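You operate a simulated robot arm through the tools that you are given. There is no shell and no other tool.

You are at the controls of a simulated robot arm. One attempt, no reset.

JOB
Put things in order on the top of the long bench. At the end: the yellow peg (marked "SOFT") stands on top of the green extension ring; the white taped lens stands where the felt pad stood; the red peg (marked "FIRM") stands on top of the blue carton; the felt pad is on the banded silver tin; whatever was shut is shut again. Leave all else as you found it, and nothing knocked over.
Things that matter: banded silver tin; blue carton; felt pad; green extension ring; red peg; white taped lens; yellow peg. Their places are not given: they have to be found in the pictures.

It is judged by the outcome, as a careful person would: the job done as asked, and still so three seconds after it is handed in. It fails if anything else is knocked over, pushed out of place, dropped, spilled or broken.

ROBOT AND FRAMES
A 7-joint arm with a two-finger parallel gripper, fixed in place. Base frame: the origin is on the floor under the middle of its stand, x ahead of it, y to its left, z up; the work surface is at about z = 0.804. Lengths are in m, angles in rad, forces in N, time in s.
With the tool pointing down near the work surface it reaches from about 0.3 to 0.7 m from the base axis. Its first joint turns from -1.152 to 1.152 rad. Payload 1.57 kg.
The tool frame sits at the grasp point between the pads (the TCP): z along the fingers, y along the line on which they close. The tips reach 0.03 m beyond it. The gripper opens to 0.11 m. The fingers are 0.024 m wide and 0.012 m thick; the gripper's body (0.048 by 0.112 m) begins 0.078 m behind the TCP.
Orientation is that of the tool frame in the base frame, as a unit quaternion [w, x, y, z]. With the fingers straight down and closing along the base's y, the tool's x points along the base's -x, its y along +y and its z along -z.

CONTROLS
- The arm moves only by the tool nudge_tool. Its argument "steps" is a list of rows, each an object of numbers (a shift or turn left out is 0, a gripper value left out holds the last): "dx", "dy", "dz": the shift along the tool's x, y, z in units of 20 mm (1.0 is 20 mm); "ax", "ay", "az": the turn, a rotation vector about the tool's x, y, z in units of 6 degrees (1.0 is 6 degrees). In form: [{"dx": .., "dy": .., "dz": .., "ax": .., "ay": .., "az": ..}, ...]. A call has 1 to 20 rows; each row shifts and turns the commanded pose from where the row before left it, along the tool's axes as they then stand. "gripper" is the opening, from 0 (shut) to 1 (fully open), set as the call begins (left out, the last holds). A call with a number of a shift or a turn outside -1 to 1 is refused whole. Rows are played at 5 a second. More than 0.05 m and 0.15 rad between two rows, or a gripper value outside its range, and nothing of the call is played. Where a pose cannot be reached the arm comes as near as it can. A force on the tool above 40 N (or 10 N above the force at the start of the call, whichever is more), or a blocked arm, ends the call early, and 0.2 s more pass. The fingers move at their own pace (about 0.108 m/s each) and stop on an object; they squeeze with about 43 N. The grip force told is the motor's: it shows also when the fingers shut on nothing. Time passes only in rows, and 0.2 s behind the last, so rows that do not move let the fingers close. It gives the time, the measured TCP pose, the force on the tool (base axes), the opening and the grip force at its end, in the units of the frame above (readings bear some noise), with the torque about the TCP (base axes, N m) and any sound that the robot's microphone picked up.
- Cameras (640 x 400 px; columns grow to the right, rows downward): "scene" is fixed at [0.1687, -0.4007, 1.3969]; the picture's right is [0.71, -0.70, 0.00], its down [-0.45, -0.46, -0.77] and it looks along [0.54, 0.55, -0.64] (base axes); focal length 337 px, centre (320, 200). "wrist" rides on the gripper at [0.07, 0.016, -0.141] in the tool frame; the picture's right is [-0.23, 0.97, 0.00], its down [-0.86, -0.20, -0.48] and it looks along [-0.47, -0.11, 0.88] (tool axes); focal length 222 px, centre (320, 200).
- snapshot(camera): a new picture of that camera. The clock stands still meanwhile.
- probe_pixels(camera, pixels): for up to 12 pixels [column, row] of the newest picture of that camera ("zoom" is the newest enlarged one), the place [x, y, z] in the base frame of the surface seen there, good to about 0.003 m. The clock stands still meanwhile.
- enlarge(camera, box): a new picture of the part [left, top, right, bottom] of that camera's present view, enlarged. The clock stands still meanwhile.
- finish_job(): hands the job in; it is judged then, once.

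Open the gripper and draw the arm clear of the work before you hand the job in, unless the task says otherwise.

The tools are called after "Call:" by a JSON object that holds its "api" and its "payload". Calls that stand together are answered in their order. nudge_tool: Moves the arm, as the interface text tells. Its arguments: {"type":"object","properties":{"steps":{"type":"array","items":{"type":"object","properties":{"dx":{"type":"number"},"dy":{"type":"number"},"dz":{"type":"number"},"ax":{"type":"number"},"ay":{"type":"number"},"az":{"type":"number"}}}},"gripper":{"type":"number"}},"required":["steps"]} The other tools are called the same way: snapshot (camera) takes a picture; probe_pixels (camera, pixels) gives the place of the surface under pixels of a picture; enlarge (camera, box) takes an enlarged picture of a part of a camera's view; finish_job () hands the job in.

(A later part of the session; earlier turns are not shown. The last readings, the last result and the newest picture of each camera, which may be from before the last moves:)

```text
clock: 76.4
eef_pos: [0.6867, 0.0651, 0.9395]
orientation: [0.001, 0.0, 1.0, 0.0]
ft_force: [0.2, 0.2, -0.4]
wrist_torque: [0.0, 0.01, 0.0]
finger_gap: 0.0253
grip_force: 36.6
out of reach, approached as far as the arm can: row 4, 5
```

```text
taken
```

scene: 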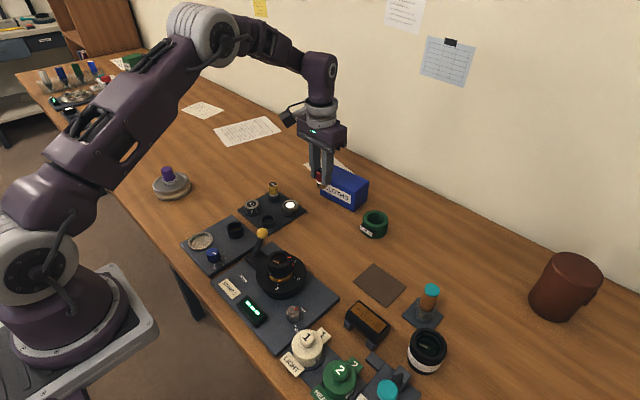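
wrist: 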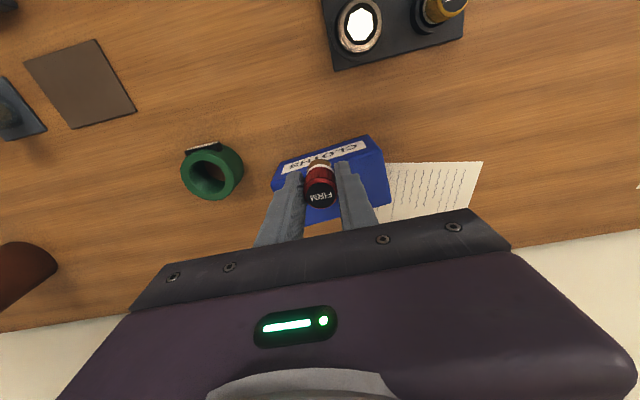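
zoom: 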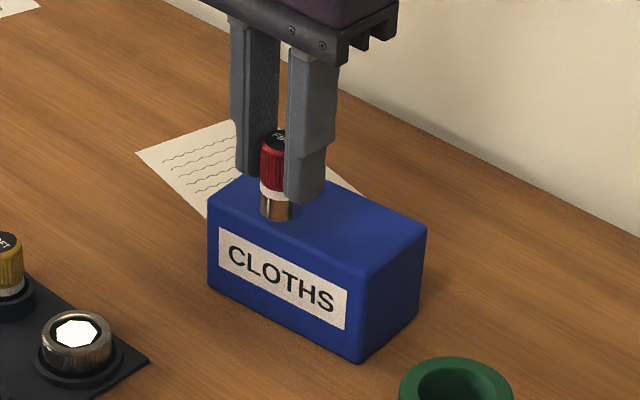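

Vertical reach ends at x≈0.687 here, short of the carton's middle (≈0.72). I will set the red peg upright on the bare bench at about (0.615,0.03), regrip it with the tool tilted ~12° so it can reach farther while the peg stays vertical. First I back off and lower.

Call:
{"api": "nudge_tool", "payload": {"steps": [{"dx": 0.5}, {"dx": 1}, {"dx": 1, "dy": -0.5}, {"dx": 0.7, "dy": -0.75}, {"dx": 0.4, "dy": -0.5}, {"dz": 0.5}, {"dz": 1}, {"dz": 1}, {"dz": 0.8}, {"dz": 0.5}, {}], "gripper": 0}}

Call:
{"api": "enlarge", "payload": {"camera": "scene", "box": [270, 160, 390, 280]}}

Call:
{"api": "snapshot", "payload": {"camera": "wrist"}}

```text
clock: 78.8
eef_pos: [0.6145, 0.0303, 0.8652]
orientation: [0.0, -0.001, 1.0, 0.0]
ft_force: [0.6, 0.3, -0.1]
wrist_torque: [-0.03, 0.01, 0.01]
finger_gap: 0.0253
grip_force: 37.4
```

```text
3.33 times, centred on (330, 220) of scene
```

zoom: 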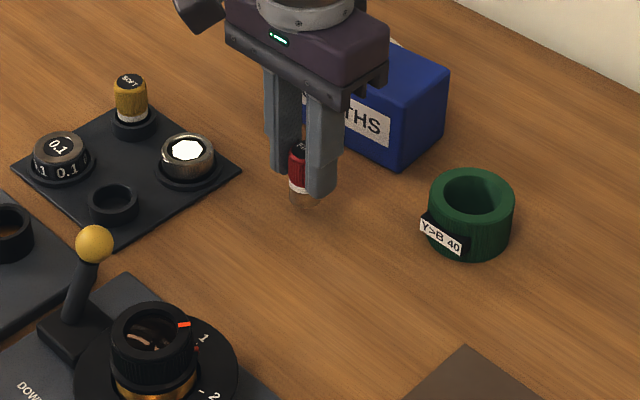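

```text
taken
```

wrist: 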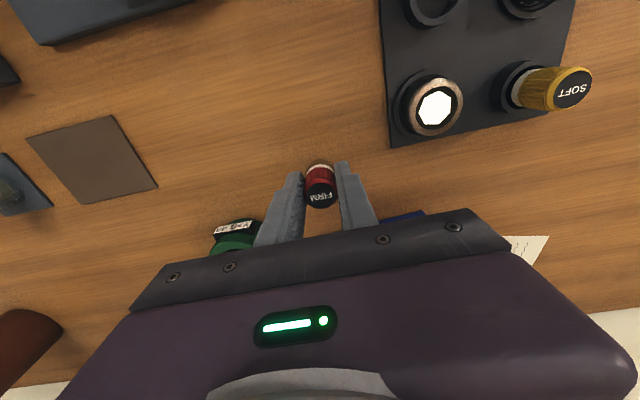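

Open bench is clear here. I lower the peg until it touches the bench.

Call:
{"api": "nudge_tool", "payload": {"steps": [{"dz": 0.3}, {"dz": 0.2}, {"dz": 0.15}, {}], "gripper": 0}}

Call:
{"api": "nudge_tool", "payload": {"steps": [{"dz": 0.05}, {"dz": 0.05}, {}], "gripper": 0}}

```text
clock: 79.8
eef_pos: [0.6147, 0.0312, 0.8518]
orientation: [0.0, -0.001, 1.0, 0.0]
ft_force: [-0.1, 0.3, -0.5]
wrist_torque: [0.02, 0.02, 0.0]
finger_gap: 0.0251
grip_force: 36.6
```

```text
clock: 80.6
eef_pos: [0.614, 0.0302, 0.8495]
orientation: [0.0, -0.001, 1.0, 0.0]
ft_force: [-0.4, 1.6, 0.3]
wrist_torque: [0.03, 0.01, 0.01]
finger_gap: 0.0253
grip_force: 36.8
```

Call:
{"api": "nudge_tool", "payload": {"steps": [{"dz": 0.05}, {}], "gripper": 0}}

```text
clock: 81.2
eef_pos: [0.6137, 0.0324, 0.8489]
orientation: [0.0, -0.001, 1.0, -0.001]
ft_force: [-3.9, -2.1, 13.5]
wrist_torque: [-0.08, 0.16, -0.02]
finger_gap: 0.0253
grip_force: 36.8
```

The bench is felt (13.5 N up), TCP ≈0.8487. I back off half a millimetre, open and rise a little.

Call:
{"api": "nudge_tool", "payload": {"steps": [{"dz": -0.02}, {}], "gripper": 0}}

Call:
{"api": "nudge_tool", "payload": {"steps": [{}, {}, {}], "gripper": 0.5}}

Call:
{"api": "nudge_tool", "payload": {"steps": [{"dz": -0.5}, {"dz": -1}, {"dz": -1}, {"dz": -0.5}, {}], "gripper": 0.5}}

Call:
{"api": "enlarge", "payload": {"camera": "scene", "box": [290, 170, 370, 250]}}

Call:
{"api": "snapshot", "payload": {"camera": "wrist"}}

```text
clock: 81.8
eef_pos: [0.6138, 0.0319, 0.8484]
orientation: [0.001, -0.001, 1.0, 0.0]
ft_force: [0.3, -3.4, 13.7]
wrist_torque: [-0.15, -0.06, 0.0]
finger_gap: 0.0254
grip_force: 36.5
```

```text
clock: 82.6
eef_pos: [0.613, 0.0319, 0.8487]
orientation: [0.0, 0.0, 1.0, 0.0]
ft_force: [-0.5, 0.0, 0.3]
wrist_torque: [0.0, 0.0, -0.01]
finger_gap: 0.055
grip_force: 0.2
```

```text
clock: 83.8
eef_pos: [0.6126, 0.0324, 0.9095]
orientation: [0.001, -0.001, 1.0, 0.0]
ft_force: [0.2, -0.1, -0.5]
wrist_torque: [0.01, 0.0, 0.0]
finger_gap: 0.0549
grip_force: 0.1
```

```text
5.00 times, centred on (330, 210) of scene
```

zoom: 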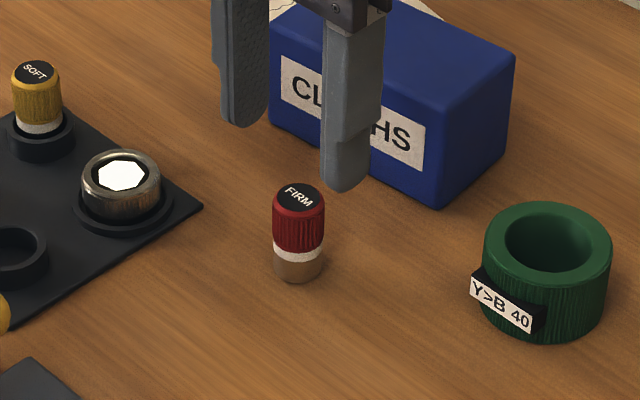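

```text
taken
```

wrist: 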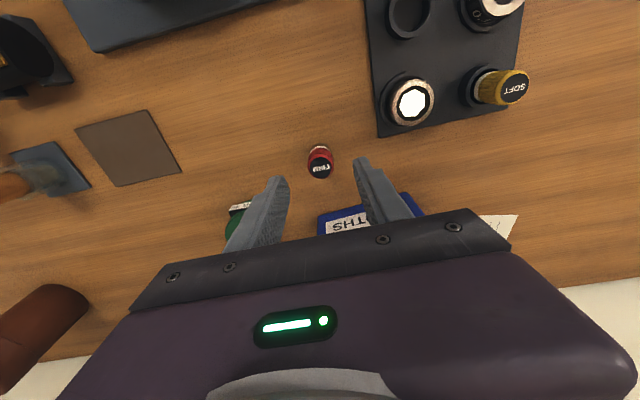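

The red peg stands upright at ≈(0.6135,0.032). Now I tilt the tool 12° (fingers pointing slightly forward) and check the pose before descending.

Call:
{"api": "nudge_tool", "payload": {"steps": [{"ay": -0.5}, {"ay": -0.5}, {"ay": -0.5}, {"ay": -0.5}, {}], "gripper": 0.5}}

Call:
{"api": "enlarge", "payload": {"camera": "scene", "box": [270, 130, 390, 250]}}

```text
clock: 85.0
eef_pos: [0.6122, 0.0321, 0.9083]
orientation: [0.105, -0.001, 0.994, 0.001]
ft_force: [0.2, 0.5, -0.5]
wrist_torque: [0.0, 0.0, 0.03]
finger_gap: 0.0551
grip_force: 0.1
```

```text
3.33 times, centred on (330, 190) of scene
```

zoom: 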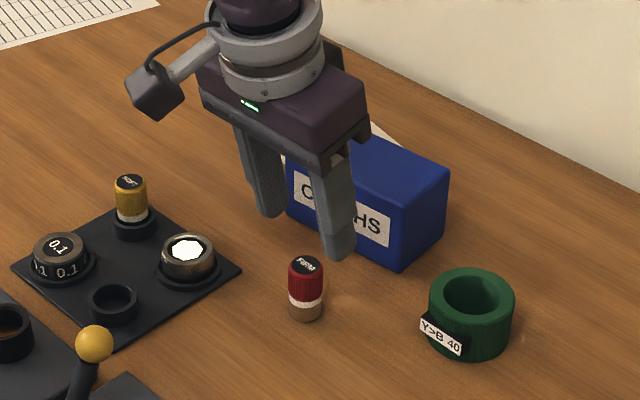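

Tilt is right (fingers lean forward). I descend vertically to the peg with the matching tool-axis components.

Call:
{"api": "nudge_tool", "payload": {"steps": [{"dx": 0.158, "dz": 0.6}, {"dx": 0.158, "dz": 0.6}, {"dx": 0.158, "dz": 0.6}, {"dx": 0.158, "dz": 0.6}, {"dx": 0.1, "dz": 0.35}, {"dx": 0.058, "dz": 0.25}, {}], "gripper": 0.5}}

Call:
{"api": "enlarge", "payload": {"camera": "scene", "box": [280, 150, 380, 250]}}

Call:
{"api": "snapshot", "payload": {"camera": "wrist"}}

```text
clock: 86.6
eef_pos: [0.6094, 0.0315, 0.8459]
orientation: [0.104, -0.001, 0.995, 0.001]
ft_force: [-0.2, 0.4, -0.3]
wrist_torque: [0.0, -0.02, 0.0]
finger_gap: 0.0548
grip_force: 0.1
```

```text
4.00 times, centred on (330, 200) of scene
```

zoom: 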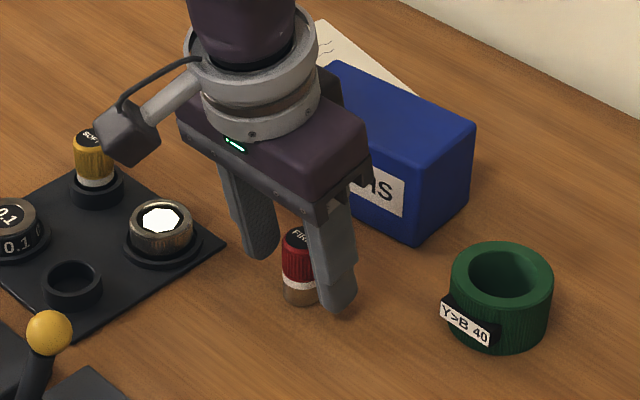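

```text
taken
```

wrist: 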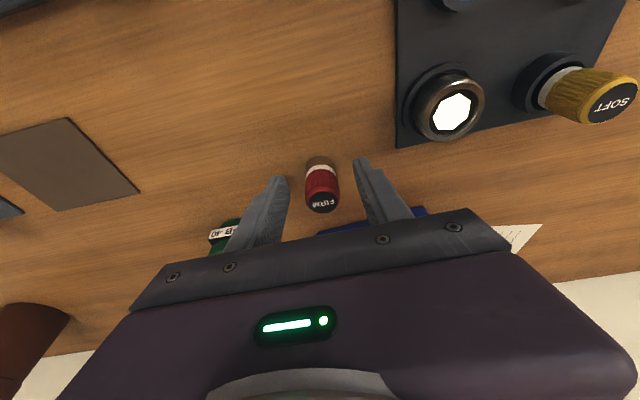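

The peg at (321,188) is between the tilted fingers. I close and lift slowly straight up.

Call:
{"api": "nudge_tool", "payload": {"steps": [{}, {}, {}, {}], "gripper": 0}}

Call:
{"api": "nudge_tool", "payload": {"steps": [{"dx": -0.0208, "dz": -0.098}, {"dx": -0.0416, "dz": -0.196}, {"dx": -0.104, "dz": -0.489}, {"dx": -0.208, "dz": -0.978}, {"dx": -0.208, "dz": -0.978}, {}], "gripper": 0}}

Call:
{"api": "enlarge", "payload": {"camera": "scene", "box": [280, 130, 380, 230]}}

```text
clock: 87.6
eef_pos: [0.6084, 0.0317, 0.8451]
orientation: [0.105, 0.0, 0.994, 0.001]
ft_force: [-0.2, -0.4, 0.4]
wrist_torque: [0.02, 0.0, -0.01]
finger_gap: 0.0253
grip_force: 36.4
```

```text
clock: 89.0
eef_pos: [0.6103, 0.0304, 0.9011]
orientation: [0.105, 0.0, 0.994, 0.0]
ft_force: [0.0, -0.6, -0.9]
wrist_torque: [0.0, -0.04, 0.01]
finger_gap: 0.0254
grip_force: 37.2
```

```text
4.00 times, centred on (330, 180) of scene
```

zoom: 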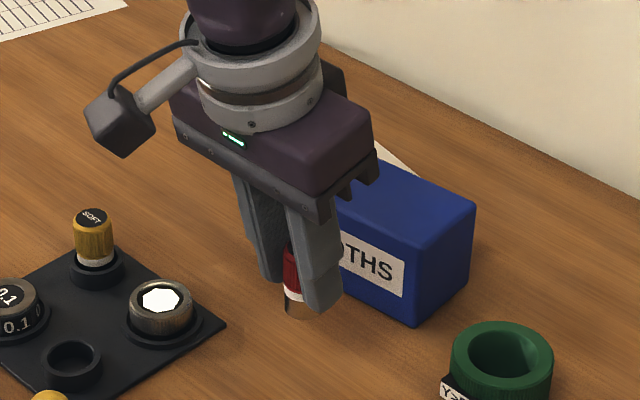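

The peg is held vertical. I raise its bottom above the carton top, shift to y≈0.067, then extend to bring it over the carton's middle (peg x≈0.72).

Call:
{"api": "nudge_tool", "payload": {"steps": [{"dx": -0.208, "dz": -0.978}, {"dx": -0.135, "dz": -0.636, "dy": 0.5}, {"dy": 0.8}, {"dy": 0.5}, {"dx": -0.489, "dz": 0.104}, {"dx": -0.978, "dz": 0.208}, {"dx": -0.978, "dz": 0.208}, {"dx": -0.978, "dz": 0.208}, {}], "gripper": 0}}

Call:
{"api": "enlarge", "payload": {"camera": "scene", "box": [290, 120, 390, 220]}}

```text
clock: 91.0
eef_pos: [0.68, 0.0681, 0.9367]
orientation: [0.104, 0.0, 0.995, 0.0]
ft_force: [-0.4, 0.3, -0.7]
wrist_torque: [0.0, -0.04, -0.01]
finger_gap: 0.0254
grip_force: 36.5
```

```text
4.00 times, centred on (340, 170) of scene
```

zoom: 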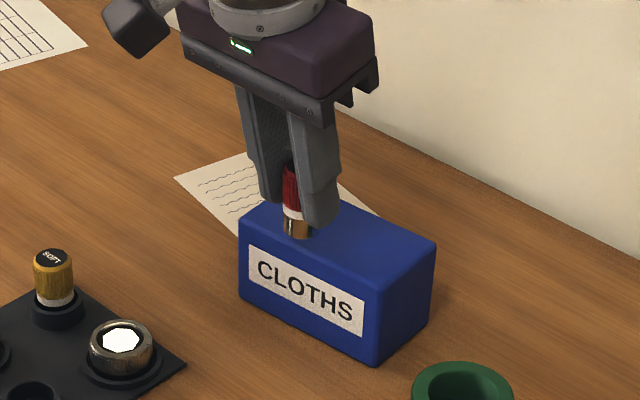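

No reach limit so far (x=0.68). I extend another 3.7 cm.

Call:
{"api": "nudge_tool", "payload": {"steps": [{"dx": -0.7, "dz": 0.15}, {"dx": -0.7, "dz": 0.15}, {"dx": -0.38, "dz": 0.08}, {}], "gripper": 0}}

Call:
{"api": "enlarge", "payload": {"camera": "scene", "box": [300, 120, 390, 210]}}

Call:
{"api": "snapshot", "payload": {"camera": "wrist"}}

```text
clock: 92.0
eef_pos: [0.7155, 0.0678, 0.9364]
orientation: [0.105, 0.0, 0.995, 0.0]
ft_force: [-0.3, -0.4, -1.2]
wrist_torque: [0.02, -0.03, 0.0]
finger_gap: 0.0253
grip_force: 36.3
```

```text
4.44 times, centred on (345, 165) of scene
```

zoom: 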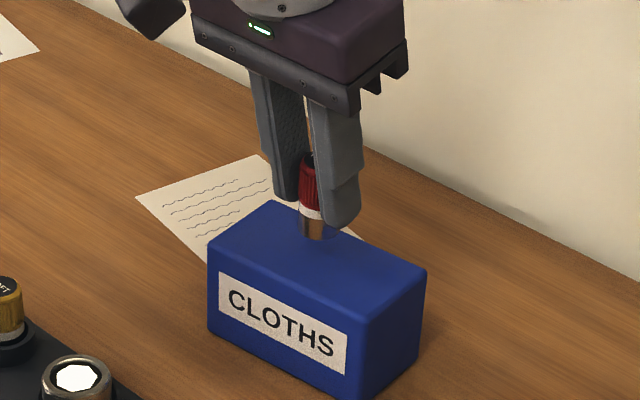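

```text
taken
```

wrist: 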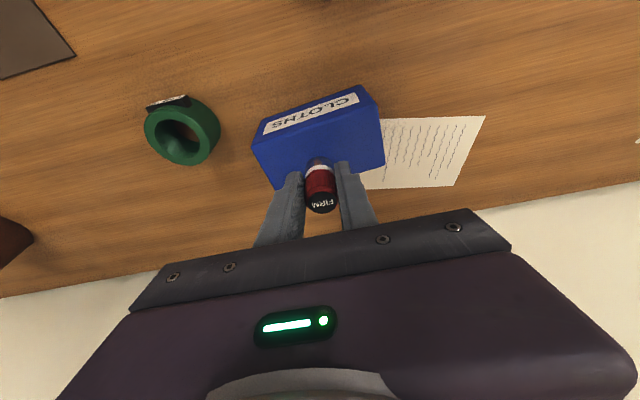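

I probe the carton's top corners from the wrist view to confirm the peg is over the middle.

Call:
{"api": "enlarge", "payload": {"camera": "wrist", "box": [240, 70, 400, 210]}}

Call:
{"api": "probe_pixels", "payload": {"camera": "zoom", "pixels": [[150, 250], [520, 130], [560, 255], [180, 330], [300, 250], [400, 220], [130, 270], [530, 140], [230, 380], [545, 300], [325, 250], [325, 210]]}}

```text
2.86 times, centred on (320, 140) of wrist
```

zoom: 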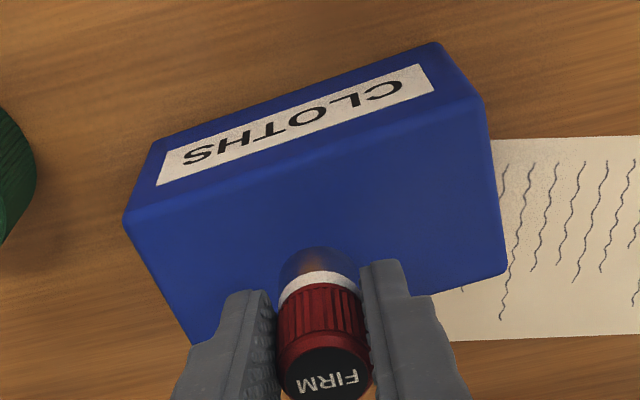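

```text
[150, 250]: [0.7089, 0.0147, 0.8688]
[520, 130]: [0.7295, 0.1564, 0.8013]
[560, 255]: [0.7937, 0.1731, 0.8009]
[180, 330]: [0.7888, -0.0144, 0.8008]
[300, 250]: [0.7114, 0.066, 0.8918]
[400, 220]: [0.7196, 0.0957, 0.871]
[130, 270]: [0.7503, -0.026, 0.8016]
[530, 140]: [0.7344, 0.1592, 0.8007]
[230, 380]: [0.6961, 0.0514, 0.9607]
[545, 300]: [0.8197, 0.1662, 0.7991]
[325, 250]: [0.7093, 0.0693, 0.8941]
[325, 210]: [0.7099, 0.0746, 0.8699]
```

Peg foot centre ≈(0.721,0.069), carton top centred near (0.722,0.066): good. I lower vertically, first 1.6 cm then in 1 mm steps.

Call:
{"api": "nudge_tool", "payload": {"steps": [{"dx": 0.083, "dz": 0.391}, {"dx": 0.0624, "dz": 0.293}, {"dx": 0.0312, "dz": 0.147}, {}], "gripper": 0}}

Call:
{"api": "nudge_tool", "payload": {"steps": [{"dx": 0.0104, "dz": 0.049}, {"dx": 0.0104, "dz": 0.049}, {}], "gripper": 0}}

```text
clock: 93.0
eef_pos: [0.7171, 0.0689, 0.9162]
orientation: [0.105, 0.001, 0.994, 0.0]
ft_force: [0.1, -0.1, 0.2]
wrist_torque: [0.0, -0.01, -0.01]
finger_gap: 0.0252
grip_force: 37.3
```

```text
clock: 93.8
eef_pos: [0.7171, 0.068, 0.9169]
orientation: [0.105, 0.0, 0.994, -0.001]
ft_force: [-0.8, -1.0, 3.6]
wrist_torque: [-0.02, 0.02, 0.0]
finger_gap: 0.0252
grip_force: 36.6
```

Contact begins (3.6 N). Half a millimetre more to seat, then I open slowly.

Call:
{"api": "nudge_tool", "payload": {"steps": [{"dx": 0.005, "dz": 0.024}, {}], "gripper": 0}}

Call:
{"api": "enlarge", "payload": {"camera": "scene", "box": [310, 130, 380, 200]}}

```text
clock: 94.4
eef_pos: [0.7179, 0.0675, 0.9161]
orientation: [0.105, 0.0, 0.994, 0.0]
ft_force: [-3.5, -0.6, 15.1]
wrist_torque: [-0.04, 0.08, -0.01]
finger_gap: 0.0253
grip_force: 36.4
```

```text
5.71 times, centred on (345, 165) of scene
```

zoom: 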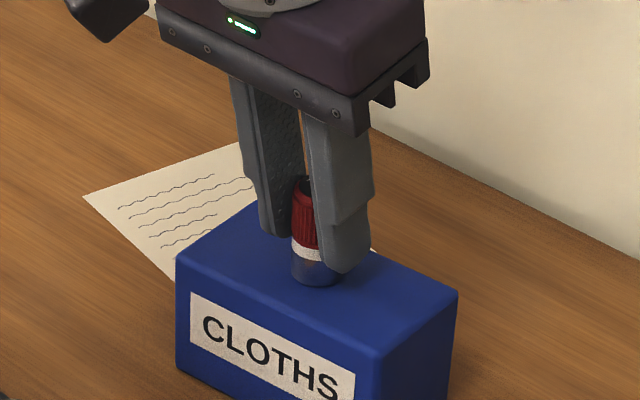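

The peg stands on the carton with 15 N pressing. I ease 0.5 mm up and open the fingers.

Call:
{"api": "nudge_tool", "payload": {"steps": [{"dx": -0.004, "dz": -0.02}, {}], "gripper": 0}}

Call:
{"api": "nudge_tool", "payload": {"steps": [{}, {}, {}], "gripper": 0.5}}

Call:
{"api": "nudge_tool", "payload": {"steps": [{"dx": -0.1, "dz": -0.489}, {"dx": -0.2, "dz": -0.978}, {"dx": -0.1, "dz": -0.6}, {"dz": -0.7}, {"dz": -0.8}, {}], "gripper": 0.5}}

Call:
{"api": "snapshot", "payload": {"camera": "scene"}}

Call:
{"api": "enlarge", "payload": {"camera": "scene", "box": [310, 130, 400, 220]}}

```text
clock: 95.0
eef_pos: [0.7177, 0.0677, 0.9153]
orientation: [0.105, -0.001, 0.994, 0.0]
ft_force: [-0.2, 0.0, 13.0]
wrist_torque: [0.0, -0.11, 0.02]
finger_gap: 0.0254
grip_force: 36.4
```

```text
clock: 95.8
eef_pos: [0.7166, 0.0683, 0.9148]
orientation: [0.105, 0.0, 0.995, 0.0]
ft_force: [0.4, -0.8, 0.0]
wrist_torque: [0.0, -0.01, -0.01]
finger_gap: 0.0551
grip_force: 0.1
```

```text
clock: 97.2
eef_pos: [0.7074, 0.0675, 0.9871]
orientation: [0.104, 0.0, 0.995, 0.0]
ft_force: [0.4, 0.1, -0.2]
wrist_torque: [0.0, -0.01, 0.01]
finger_gap: 0.0548
grip_force: 0.0
```

```text
taken
```

scene: 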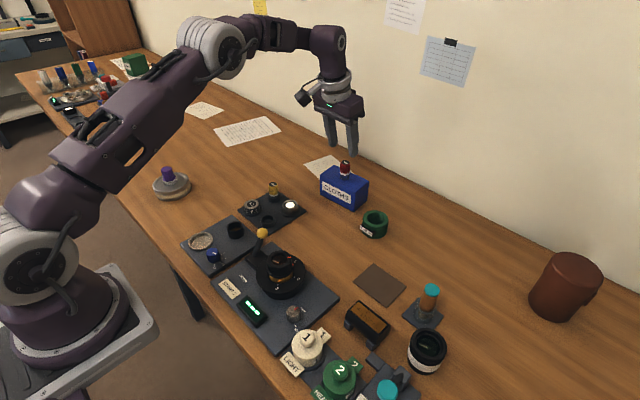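

```text
4.44 times, centred on (355, 175) of scene
```

zoom: 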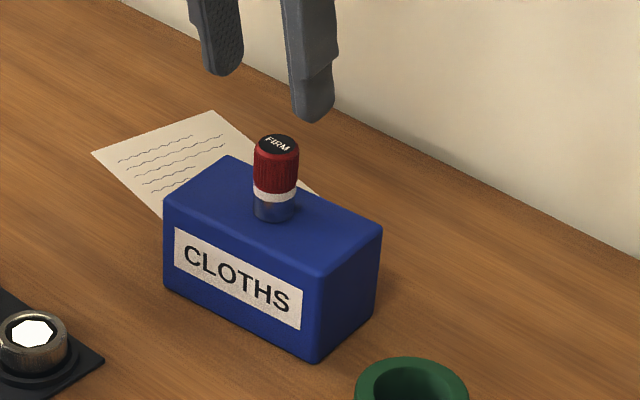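

The red peg stands upright on the carton. I back off, return the tool to vertical, and go to a viewpoint over the ring to measure its rim carefully.

Call:
{"api": "nudge_tool", "payload": {"steps": [{"dx": 0.5, "dz": -0.3}, {"dx": 0.978, "dz": -0.208}, {"dx": 0.978, "dz": -0.208, "dy": -0.5}, {"dx": 0.978, "dz": -0.208, "dy": -1}, {"dx": 0.978, "dz": -0.208, "dy": -1}, {"dx": 0.6, "dz": -0.13, "dy": -1}, {"dy": -1, "ay": 0.5}, {"dy": -1, "ay": 0.5}, {"dy": -1, "ay": 0.5}, {"dy": -0.4, "ay": 0.5}, {}], "gripper": 0.5}}

Call:
{"api": "snapshot", "payload": {"camera": "wrist"}}

```text
clock: 99.6
eef_pos: [0.6053, -0.0711, 0.99]
orientation: [0.0, -0.001, 1.0, 0.0]
ft_force: [0.2, 0.2, 0.4]
wrist_torque: [0.0, 0.0, 0.0]
finger_gap: 0.055
grip_force: 0.0
```

```text
taken
```

wrist: 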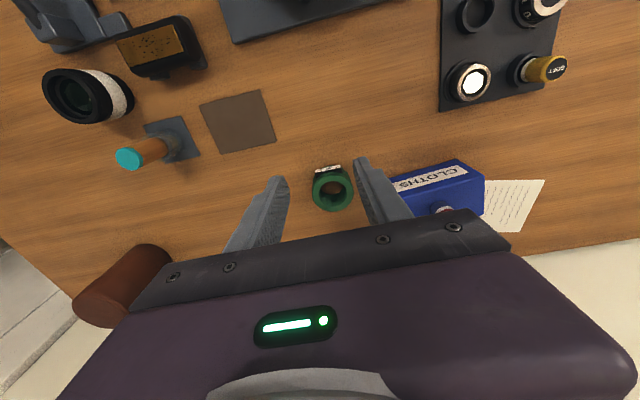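

The ring is at (332,188). I enlarge and probe points round its top rim.

Call:
{"api": "enlarge", "payload": {"camera": "wrist", "box": [308, 163, 358, 213]}}

Call:
{"api": "probe_pixels", "payload": {"camera": "zoom", "pixels": [[330, 125], [230, 160], [195, 210], [220, 290], [330, 345], [430, 310], [470, 240], [450, 170], [400, 130], [280, 135], [340, 200], [330, 350]]}}

Call:
{"api": "enlarge", "payload": {"camera": "wrist", "box": [312, 168, 352, 208]}}

Call:
{"api": "probe_pixels", "payload": {"camera": "zoom", "pixels": [[325, 115], [160, 220], [505, 220], [340, 375], [200, 300], [480, 310], [180, 170], [480, 150], [330, 190]]}}

```text
8.00 times, centred on (333, 188) of wrist
```

zoom: 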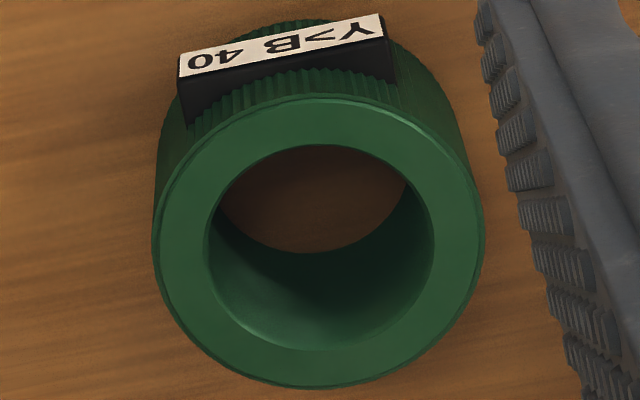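

```text
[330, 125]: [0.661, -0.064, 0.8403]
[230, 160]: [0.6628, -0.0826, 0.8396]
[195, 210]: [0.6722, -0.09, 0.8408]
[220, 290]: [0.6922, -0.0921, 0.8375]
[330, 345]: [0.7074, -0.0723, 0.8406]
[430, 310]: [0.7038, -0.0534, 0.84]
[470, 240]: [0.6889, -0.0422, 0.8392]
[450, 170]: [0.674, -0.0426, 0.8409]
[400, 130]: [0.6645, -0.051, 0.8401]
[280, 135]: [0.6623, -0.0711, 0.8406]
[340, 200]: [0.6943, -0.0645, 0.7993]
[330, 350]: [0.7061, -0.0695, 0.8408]
```

```text
10.00 times, centred on (332, 188) of wrist
```

zoom: 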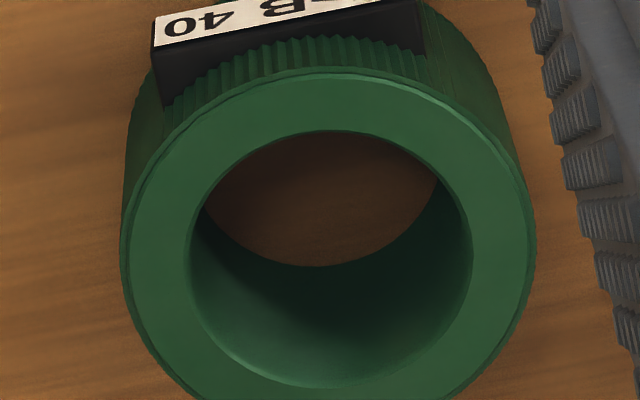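

```text
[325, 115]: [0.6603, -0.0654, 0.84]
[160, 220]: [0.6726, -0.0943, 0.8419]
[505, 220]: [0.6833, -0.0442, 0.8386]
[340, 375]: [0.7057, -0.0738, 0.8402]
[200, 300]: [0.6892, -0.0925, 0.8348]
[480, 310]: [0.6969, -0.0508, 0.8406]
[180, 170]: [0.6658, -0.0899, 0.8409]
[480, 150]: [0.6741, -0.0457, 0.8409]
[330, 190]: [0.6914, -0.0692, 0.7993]
```

Ring: top z≈0.840, outer radius ≈0.030, hole radius ≈0.021, centre ≈(0.685,-0.0695). Now I go over to the yellow peg near (0.58,0.193) and look down at it.

Call:
{"api": "nudge_tool", "payload": {"steps": [{"dx": 0.3, "dy": 0.5}, {"dx": 0.3, "dy": 1}, {"dx": 0.3, "dy": 1}, {"dx": 0.3, "dy": 1}, {"dx": 0.3, "dy": 1}, {"dy": 1}, {"dy": 1}, {"dy": 1}, {"dy": 1}, {"dy": 1}, {"dy": 1}, {"dy": 1}, {"dy": 1}, {"dy": 0.5}, {}], "gripper": 0.45}}

Call:
{"api": "snapshot", "payload": {"camera": "wrist"}}

```text
clock: 102.8
eef_pos: [0.5762, 0.1902, 0.9909]
orientation: [0.0, 0.001, 1.0, 0.0]
ft_force: [-0.2, 0.0, 0.3]
wrist_torque: [0.0, 0.01, -0.02]
finger_gap: 0.0493
grip_force: 0.0
```

```text
taken
```

wrist: 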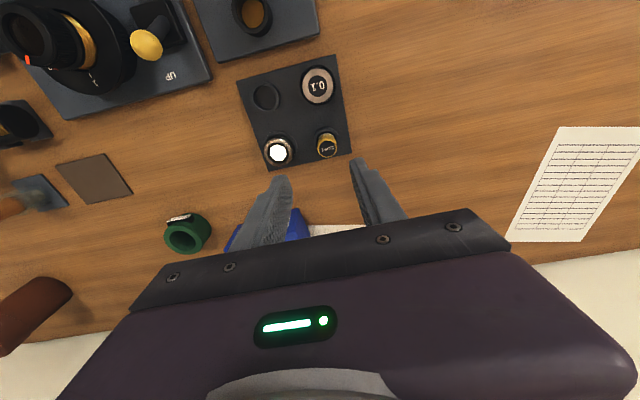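

The yellow peg shows at (326,145). I enlarge and probe it.

Call:
{"api": "enlarge", "payload": {"camera": "wrist", "box": [306, 125, 346, 165]}}

Call:
{"api": "probe_pixels", "payload": {"camera": "zoom", "pixels": [[330, 230], [240, 230], [420, 220], [330, 170], [330, 310], [330, 140], [330, 250], [280, 240], [380, 240]]}}

Call:
{"api": "enlarge", "payload": {"camera": "scene", "box": [250, 170, 300, 220]}}

Call:
{"api": "probe_pixels", "payload": {"camera": "zoom", "pixels": [[305, 115], [275, 115], [330, 115], [305, 95], [305, 135], [305, 170], [305, 200], [308, 230], [305, 150]]}}

```text
10.00 times, centred on (326, 145) of wrist
```

zoom: 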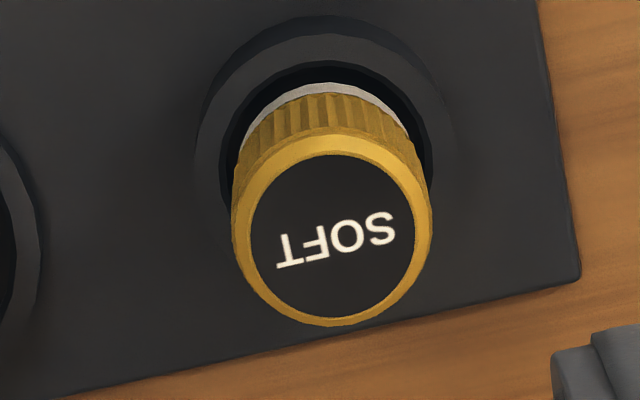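

```text
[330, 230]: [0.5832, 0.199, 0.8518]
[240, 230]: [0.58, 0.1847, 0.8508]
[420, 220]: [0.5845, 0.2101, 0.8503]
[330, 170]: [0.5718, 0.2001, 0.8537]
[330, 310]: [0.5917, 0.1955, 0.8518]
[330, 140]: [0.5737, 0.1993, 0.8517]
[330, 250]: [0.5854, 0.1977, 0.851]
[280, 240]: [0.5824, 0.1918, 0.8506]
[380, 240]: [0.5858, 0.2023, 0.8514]
```

```text
8.00 times, centred on (275, 195) of scene
```

zoom: 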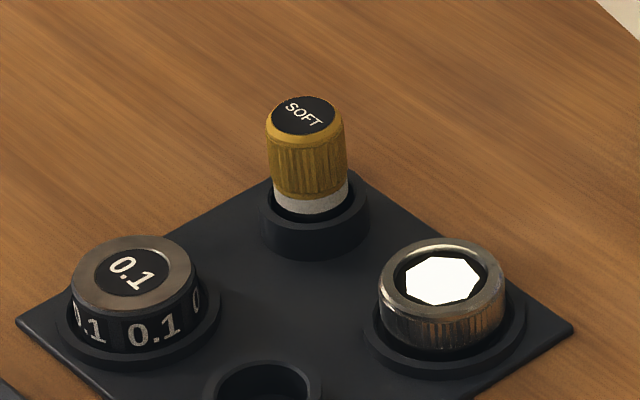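

```text
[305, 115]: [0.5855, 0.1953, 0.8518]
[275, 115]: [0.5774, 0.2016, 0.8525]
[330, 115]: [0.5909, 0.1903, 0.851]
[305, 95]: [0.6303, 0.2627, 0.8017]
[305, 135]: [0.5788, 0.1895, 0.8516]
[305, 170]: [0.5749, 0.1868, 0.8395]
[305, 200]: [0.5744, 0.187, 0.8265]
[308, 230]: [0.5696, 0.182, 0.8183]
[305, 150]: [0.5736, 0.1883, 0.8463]
```

Yellow peg top centre ≈(0.583,0.197,0.852). I tilt the tool 12° as before, align, and descend part way for a check.

Call:
{"api": "nudge_tool", "payload": {"steps": [{"ay": -0.5}, {"ay": -0.5}, {"ay": -0.5}, {"ay": -0.5}, {"dx": -0.196, "dz": 0.042, "dy": 0.35}, {"dx": 0.208, "dz": 0.978}, {"dx": 0.208, "dz": 0.978}, {"dx": 0.208, "dz": 0.978}, {"dx": 0.208, "dz": 0.978}, {"dx": 0.104, "dz": 0.489}, {}], "gripper": 0.45}}

Call:
{"api": "snapshot", "payload": {"camera": "wrist"}}

Call:
{"api": "enlarge", "payload": {"camera": "scene", "box": [220, 120, 320, 220]}}

```text
clock: 105.2
eef_pos: [0.5789, 0.1976, 0.8999]
orientation: [0.104, -0.002, 0.995, 0.0]
ft_force: [0.2, -0.2, 0.0]
wrist_torque: [-0.02, -0.01, 0.01]
finger_gap: 0.0494
grip_force: 0.0
```

```text
taken
```

wrist: 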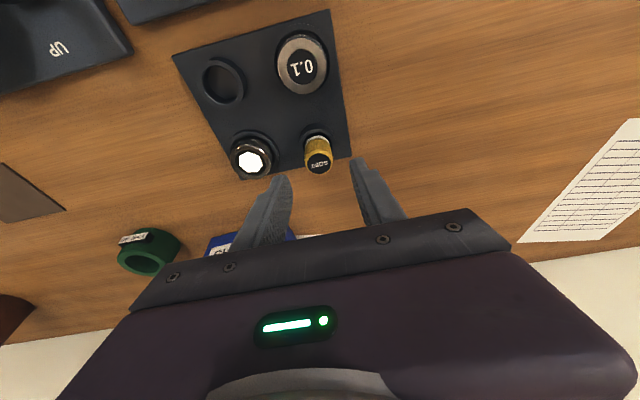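

```text
4.00 times, centred on (270, 170) of scene
```

zoom: 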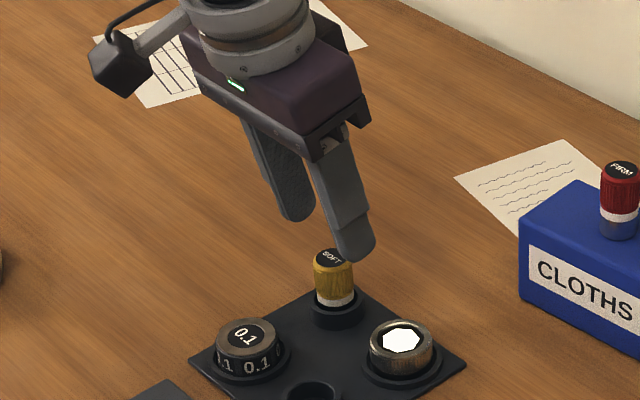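

Aligned. I descend the last 4.5 cm to TCP z≈0.855 and check.

Call:
{"api": "nudge_tool", "payload": {"steps": [{"dx": 0.146, "dz": 0.685}, {"dx": 0.146, "dz": 0.685}, {"dx": 0.104, "dz": 0.489}, {"dx": 0.0728, "dz": 0.342}, {}], "gripper": 0.45}}

Call:
{"api": "snapshot", "payload": {"camera": "wrist"}}

Call:
{"api": "enlarge", "payload": {"camera": "scene", "box": [230, 140, 320, 230]}}

```text
clock: 106.4
eef_pos: [0.5796, 0.1971, 0.8566]
orientation: [0.104, 0.0, 0.995, 0.0]
ft_force: [-0.9, -0.3, 0.8]
wrist_torque: [-0.01, 0.0, -0.02]
finger_gap: 0.0493
grip_force: 0.0
```

```text
taken
```

wrist: 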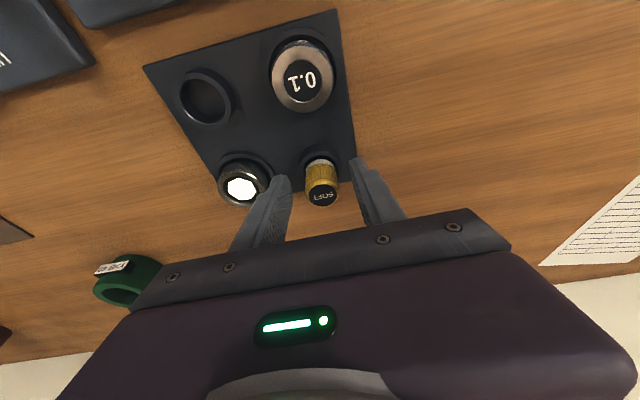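

```text
4.44 times, centred on (275, 185) of scene
```

zoom: 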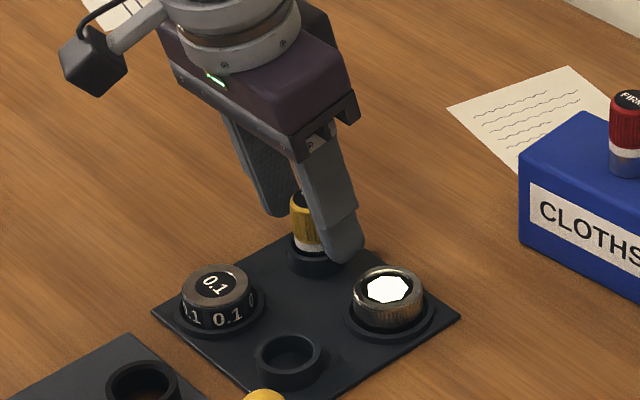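

The yellow peg at (321,182) is between the fingers. I close and check side force.

Call:
{"api": "nudge_tool", "payload": {"steps": [{}, {}, {}, {}], "gripper": 0}}

```text
clock: 107.4
eef_pos: [0.5798, 0.197, 0.8559]
orientation: [0.105, 0.0, 0.994, 0.0]
ft_force: [0.4, 0.8, -0.6]
wrist_torque: [0.0, -0.01, -0.02]
finger_gap: 0.0252
grip_force: 36.4
```

Gripped at 0.0252 with no side force. I lift straight up slowly.

Call:
{"api": "nudge_tool", "payload": {"steps": [{"dx": -0.0208, "dz": -0.098}, {"dx": -0.0416, "dz": -0.196}, {"dx": -0.083, "dz": -0.391}, {"dx": -0.166, "dz": -0.782}, {"dx": -0.208, "dz": -0.978}, {"dx": -0.208, "dz": -0.978}, {"dx": -0.104, "dz": -0.489}, {}], "gripper": 0}}

Call:
{"api": "enlarge", "payload": {"camera": "scene", "box": [230, 110, 320, 200]}}

Call:
{"api": "snapshot", "payload": {"camera": "wrist"}}

```text
clock: 109.2
eef_pos: [0.5793, 0.1949, 0.9356]
orientation: [0.105, -0.001, 0.994, -0.001]
ft_force: [-0.2, -1.2, -1.1]
wrist_torque: [0.04, 0.0, -0.01]
finger_gap: 0.0254
grip_force: 36.6
```

```text
4.44 times, centred on (275, 155) of scene
```

zoom: 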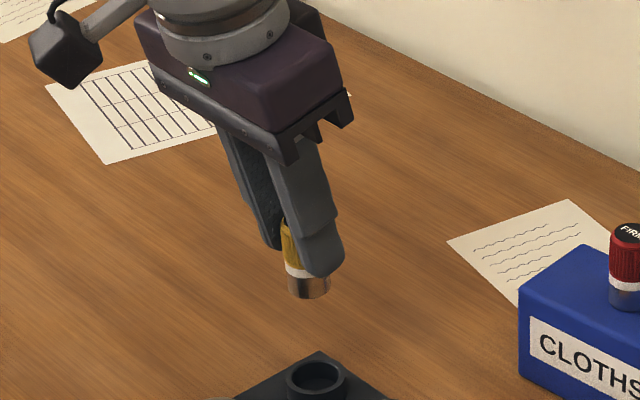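

```text
taken
```

wrist: 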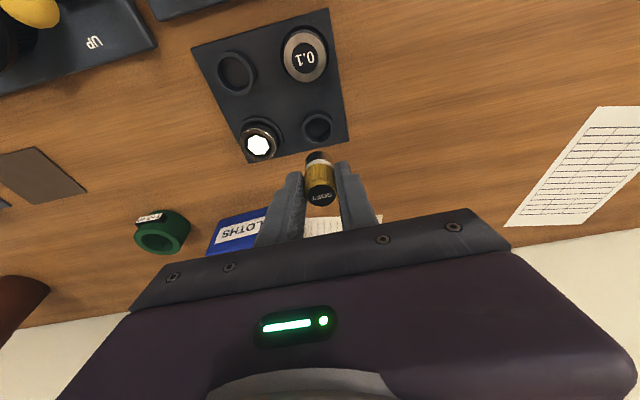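

The yellow peg is out and vertical, bottom ≈0.051 below the TCP. I carry it at this height along x≈0.58 to y≈-0.07, then forward to short of the ring.

Call:
{"api": "nudge_tool", "payload": {"steps": [{"dy": -0.5}, {"dy": -1}, {"dy": -1}, {"dy": -1}, {"dy": -1}, {"dy": -1}, {"dy": -1}, {"dy": -1}, {"dy": -1}, {"dy": -1}, {"dy": -1}, {"dy": -1}, {"dy": -1}, {"dy": -0.7}, {"dx": -0.489, "dz": 0.104}, {"dx": -0.978, "dz": 0.208}, {"dx": -0.978, "dz": 0.208}, {"dx": -0.489, "dz": 0.104}, {}], "gripper": 0}}

Call:
{"api": "snapshot", "payload": {"camera": "wrist"}}

Call:
{"api": "enlarge", "payload": {"camera": "scene", "box": [320, 150, 420, 250]}}

```text
clock: 113.2
eef_pos: [0.6392, -0.0671, 0.9362]
orientation: [0.105, 0.0, 0.994, 0.001]
ft_force: [1.0, 0.0, 0.8]
wrist_torque: [0.01, 0.01, -0.05]
finger_gap: 0.0254
grip_force: 36.7
```

```text
taken
```

wrist: 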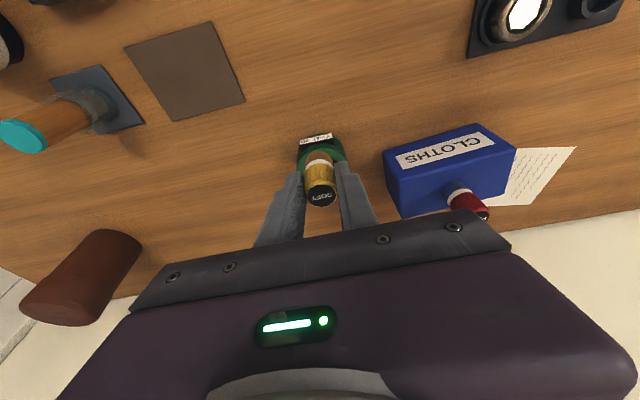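

```text
4.00 times, centred on (370, 200) of scene
```

zoom: 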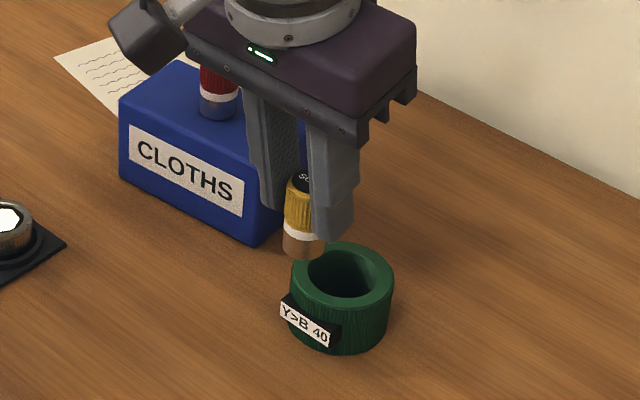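

I probe the peg's body and foot and the ring's rim in a tighter scene zoom for relative alignment.

Call:
{"api": "enlarge", "payload": {"camera": "scene", "box": [335, 180, 405, 250]}}

Call:
{"api": "probe_pixels", "payload": {"camera": "zoom", "pixels": [[155, 140], [155, 180], [160, 210], [150, 220], [190, 220], [130, 180], [240, 190], [370, 240], [300, 290], [250, 180], [180, 240], [205, 225]]}}

```text
5.71 times, centred on (370, 215) of scene
```

zoom: 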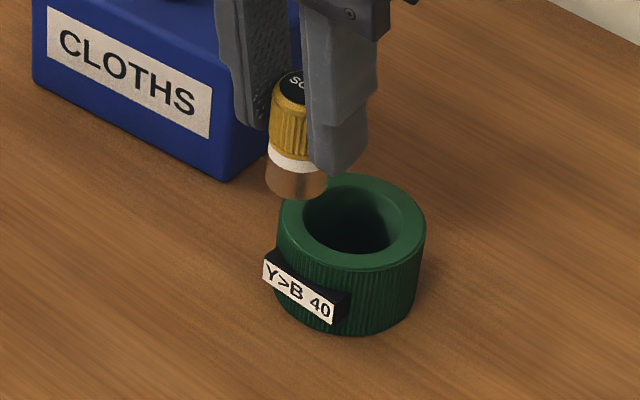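

```text
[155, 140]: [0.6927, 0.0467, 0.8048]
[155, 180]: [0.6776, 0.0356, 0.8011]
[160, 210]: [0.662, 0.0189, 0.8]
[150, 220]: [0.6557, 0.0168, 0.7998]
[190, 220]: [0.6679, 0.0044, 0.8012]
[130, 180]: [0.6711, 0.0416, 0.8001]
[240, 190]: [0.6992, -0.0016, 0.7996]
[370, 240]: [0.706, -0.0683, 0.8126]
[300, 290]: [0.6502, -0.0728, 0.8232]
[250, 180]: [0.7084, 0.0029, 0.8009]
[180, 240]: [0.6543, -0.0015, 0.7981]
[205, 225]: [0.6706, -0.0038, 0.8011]
```

I probe the actual peg pixels this time.

Call:
{"api": "probe_pixels", "payload": {"camera": "zoom", "pixels": [[288, 130], [276, 125], [300, 130], [288, 160], [288, 185], [272, 182], [315, 188], [290, 195], [285, 215], [350, 260], [420, 225], [350, 180]]}}

```text
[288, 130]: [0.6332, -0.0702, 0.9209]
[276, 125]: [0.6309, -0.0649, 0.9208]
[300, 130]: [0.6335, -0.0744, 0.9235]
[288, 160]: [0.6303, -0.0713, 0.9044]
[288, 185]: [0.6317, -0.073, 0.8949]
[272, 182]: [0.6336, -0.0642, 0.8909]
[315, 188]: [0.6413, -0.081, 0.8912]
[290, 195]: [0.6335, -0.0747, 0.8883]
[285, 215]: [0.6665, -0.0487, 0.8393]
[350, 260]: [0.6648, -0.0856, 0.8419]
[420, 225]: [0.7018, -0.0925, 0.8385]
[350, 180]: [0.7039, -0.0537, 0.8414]
```

Peg foot centre ≈(0.6435,-0.068); ring centre ≈(0.6845,-0.070). The foot (0.0236) is narrower than the hole (0.042), so I first test gently at the ring's centre whether it bears there; I move over it.

Call:
{"api": "nudge_tool", "payload": {"steps": [{"dx": -0.489, "dz": 0.104}, {"dx": -0.978, "dz": 0.208, "dy": -0.115}, {"dx": -0.538, "dz": 0.114}, {}, {"dx": 0.104, "dz": 0.489}, {"dx": 0.146, "dz": 0.685}, {"dx": 0.083, "dz": 0.391}, {}], "gripper": 0}}

Call:
{"api": "enlarge", "payload": {"camera": "scene", "box": [345, 180, 405, 240]}}

Call:
{"api": "snapshot", "payload": {"camera": "wrist"}}

```text
clock: 115.0
eef_pos: [0.68, -0.0691, 0.9054]
orientation: [0.104, 0.0, 0.995, 0.0]
ft_force: [0.1, 0.3, -1.0]
wrist_torque: [0.01, -0.02, 0.0]
finger_gap: 0.0253
grip_force: 36.9
```

```text
6.67 times, centred on (375, 210) of scene
```

zoom: 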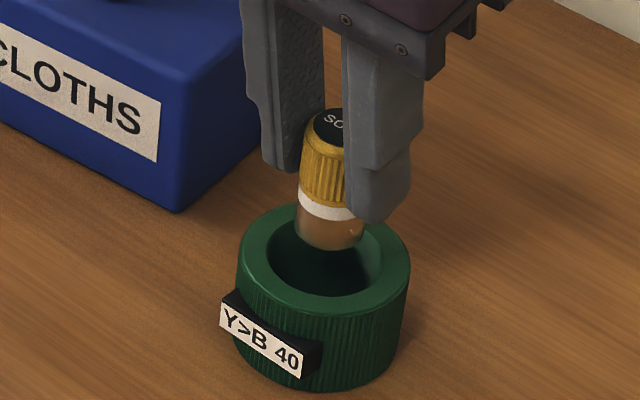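

```text
taken
```

wrist: 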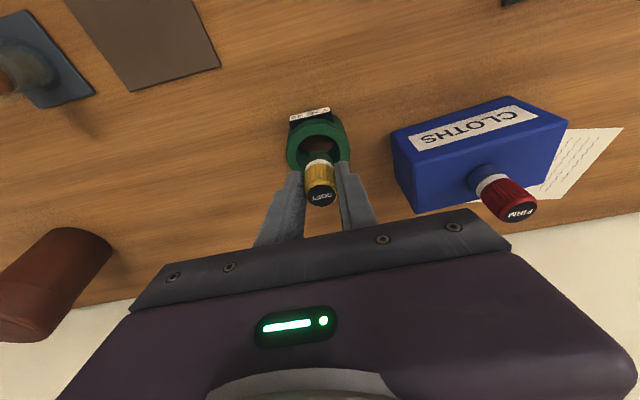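

The foot hovers ~1.4 cm above the ring's top, over the hole. I lower in small steps to see whether there is contact at the rim height (TCP≈0.891).

Call:
{"api": "nudge_tool", "payload": {"steps": [{"dx": 0.0624, "dz": 0.293}, {"dx": 0.0416, "dz": 0.196}, {}], "gripper": 0}}

Call:
{"api": "nudge_tool", "payload": {"steps": [{"dx": 0.0208, "dz": 0.098}, {"dx": 0.0104, "dz": 0.049}, {}], "gripper": 0}}

Call:
{"api": "nudge_tool", "payload": {"steps": [{"dx": 0.0104, "dz": 0.049}, {"dx": 0.0104, "dz": 0.049}, {}], "gripper": 0}}

```text
clock: 115.8
eef_pos: [0.6813, -0.0694, 0.8943]
orientation: [0.104, 0.0, 0.995, 0.0]
ft_force: [0.3, -1.5, -1.1]
wrist_torque: [-0.01, 0.01, 0.03]
finger_gap: 0.0254
grip_force: 36.7
```

```text
clock: 116.6
eef_pos: [0.6795, -0.0697, 0.8915]
orientation: [0.105, -0.002, 0.995, 0.0]
ft_force: [-0.8, 1.4, 11.3]
wrist_torque: [0.09, 0.03, 0.03]
finger_gap: 0.0252
grip_force: 36.9
```

```text
clock: 117.4
eef_pos: [0.6813, -0.0708, 0.891]
orientation: [0.107, -0.001, 0.994, 0.0]
ft_force: [-2.0, 7.3, 30.9]
wrist_torque: [0.29, -0.05, 0.02]
finger_gap: 0.0254
grip_force: 36.6
```

Contact appears at rim height (30.9 N) though the foot is over the hole; torque suggests the contact is near the peg's axis. I back off 1 mm and look closely at where the foot is relative to the rim.

Call:
{"api": "nudge_tool", "payload": {"steps": [{"dx": -0.01, "dz": -0.05}, {}], "gripper": 0}}

Call:
{"api": "enlarge", "payload": {"camera": "scene", "box": [350, 190, 400, 240]}}

Call:
{"api": "probe_pixels", "payload": {"camera": "zoom", "pixels": [[300, 160], [320, 160], [280, 150], [300, 175], [310, 190], [250, 170], [320, 210], [320, 225]]}}

Call:
{"api": "enlarge", "payload": {"camera": "wrist", "box": [280, 100, 360, 210]}}

```text
clock: 118.0
eef_pos: [0.6806, -0.0712, 0.8895]
orientation: [0.105, -0.001, 0.994, 0.0]
ft_force: [3.8, 5.2, 21.8]
wrist_torque: [0.32, -0.31, 0.02]
finger_gap: 0.0254
grip_force: 36.4
```

```text
8.00 times, centred on (375, 215) of scene
```

zoom: 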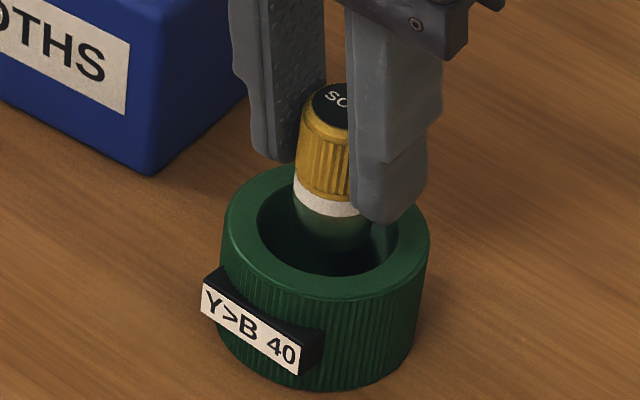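

```text
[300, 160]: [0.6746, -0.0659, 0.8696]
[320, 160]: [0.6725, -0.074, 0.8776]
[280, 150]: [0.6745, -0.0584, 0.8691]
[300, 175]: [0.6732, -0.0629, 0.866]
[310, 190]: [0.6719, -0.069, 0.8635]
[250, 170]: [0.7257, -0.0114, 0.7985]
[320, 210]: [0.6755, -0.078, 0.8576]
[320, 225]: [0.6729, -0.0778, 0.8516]
```

```text
3.64 times, centred on (320, 155) of wrist
```

zoom: 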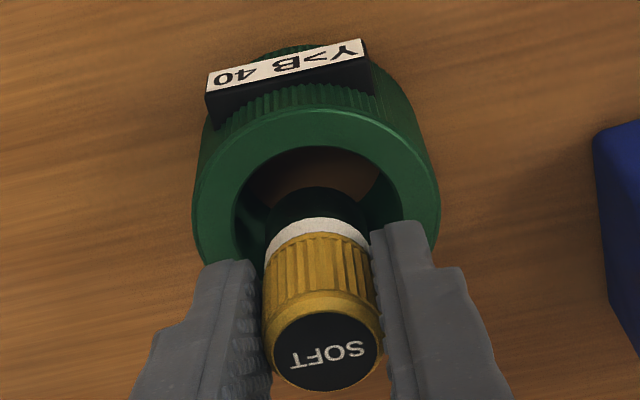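

The foot is centred over the hole in both views, yet it bears flat at the ring's top height (≈0.840): the ring supports it there. I ease up half a millimetre more to relieve the press and check the force.

Call:
{"api": "nudge_tool", "payload": {"steps": [{"dx": -0.006, "dz": -0.03}, {}], "gripper": 0}}

Call:
{"api": "nudge_tool", "payload": {"steps": [{"dx": -0.006, "dz": -0.03}, {}], "gripper": 0}}

```text
clock: 118.6
eef_pos: [0.6828, -0.0709, 0.8901]
orientation: [0.104, 0.0, 0.995, 0.0]
ft_force: [3.9, 0.3, 14.7]
wrist_torque: [0.0, -0.38, 0.02]
finger_gap: 0.0252
grip_force: 36.9
```

```text
clock: 119.2
eef_pos: [0.6807, -0.0699, 0.891]
orientation: [0.103, 0.001, 0.995, 0.0]
ft_force: [0.3, -2.8, 8.2]
wrist_torque: [-0.15, -0.14, -0.02]
finger_gap: 0.0253
grip_force: 36.5
```

At low force the contact torque hints at the foot's far edge, so I verify the support: lift 3 mm, shift 5 mm toward the robot (still over the hole) and lower again.

Call:
{"api": "nudge_tool", "payload": {"steps": [{"dx": -0.031, "dz": -0.147}, {"dx": 0.245, "dz": -0.052}, {}], "gripper": 0}}

Call:
{"api": "nudge_tool", "payload": {"steps": [{"dx": 0.0208, "dz": 0.098}, {"dx": 0.0104, "dz": 0.049}, {}], "gripper": 0}}

Call:
{"api": "nudge_tool", "payload": {"steps": [{"dx": 0.0104, "dz": 0.049}, {}], "gripper": 0}}

```text
clock: 120.0
eef_pos: [0.6757, -0.0699, 0.8948]
orientation: [0.104, -0.001, 0.995, 0.0]
ft_force: [0.3, 1.0, -1.3]
wrist_torque: [0.0, 0.0, 0.0]
finger_gap: 0.0253
grip_force: 36.9
```

```text
clock: 120.8
eef_pos: [0.6769, -0.0706, 0.89]
orientation: [0.105, 0.0, 0.994, 0.0]
ft_force: [0.1, -0.3, -0.7]
wrist_torque: [0.0, 0.01, -0.01]
finger_gap: 0.0256
grip_force: 36.6
```

```text
clock: 121.4
eef_pos: [0.6764, -0.0706, 0.8907]
orientation: [0.105, -0.001, 0.994, 0.0]
ft_force: [-1.3, 1.0, 6.3]
wrist_torque: [0.04, -0.03, 0.05]
finger_gap: 0.0251
grip_force: 36.8
```

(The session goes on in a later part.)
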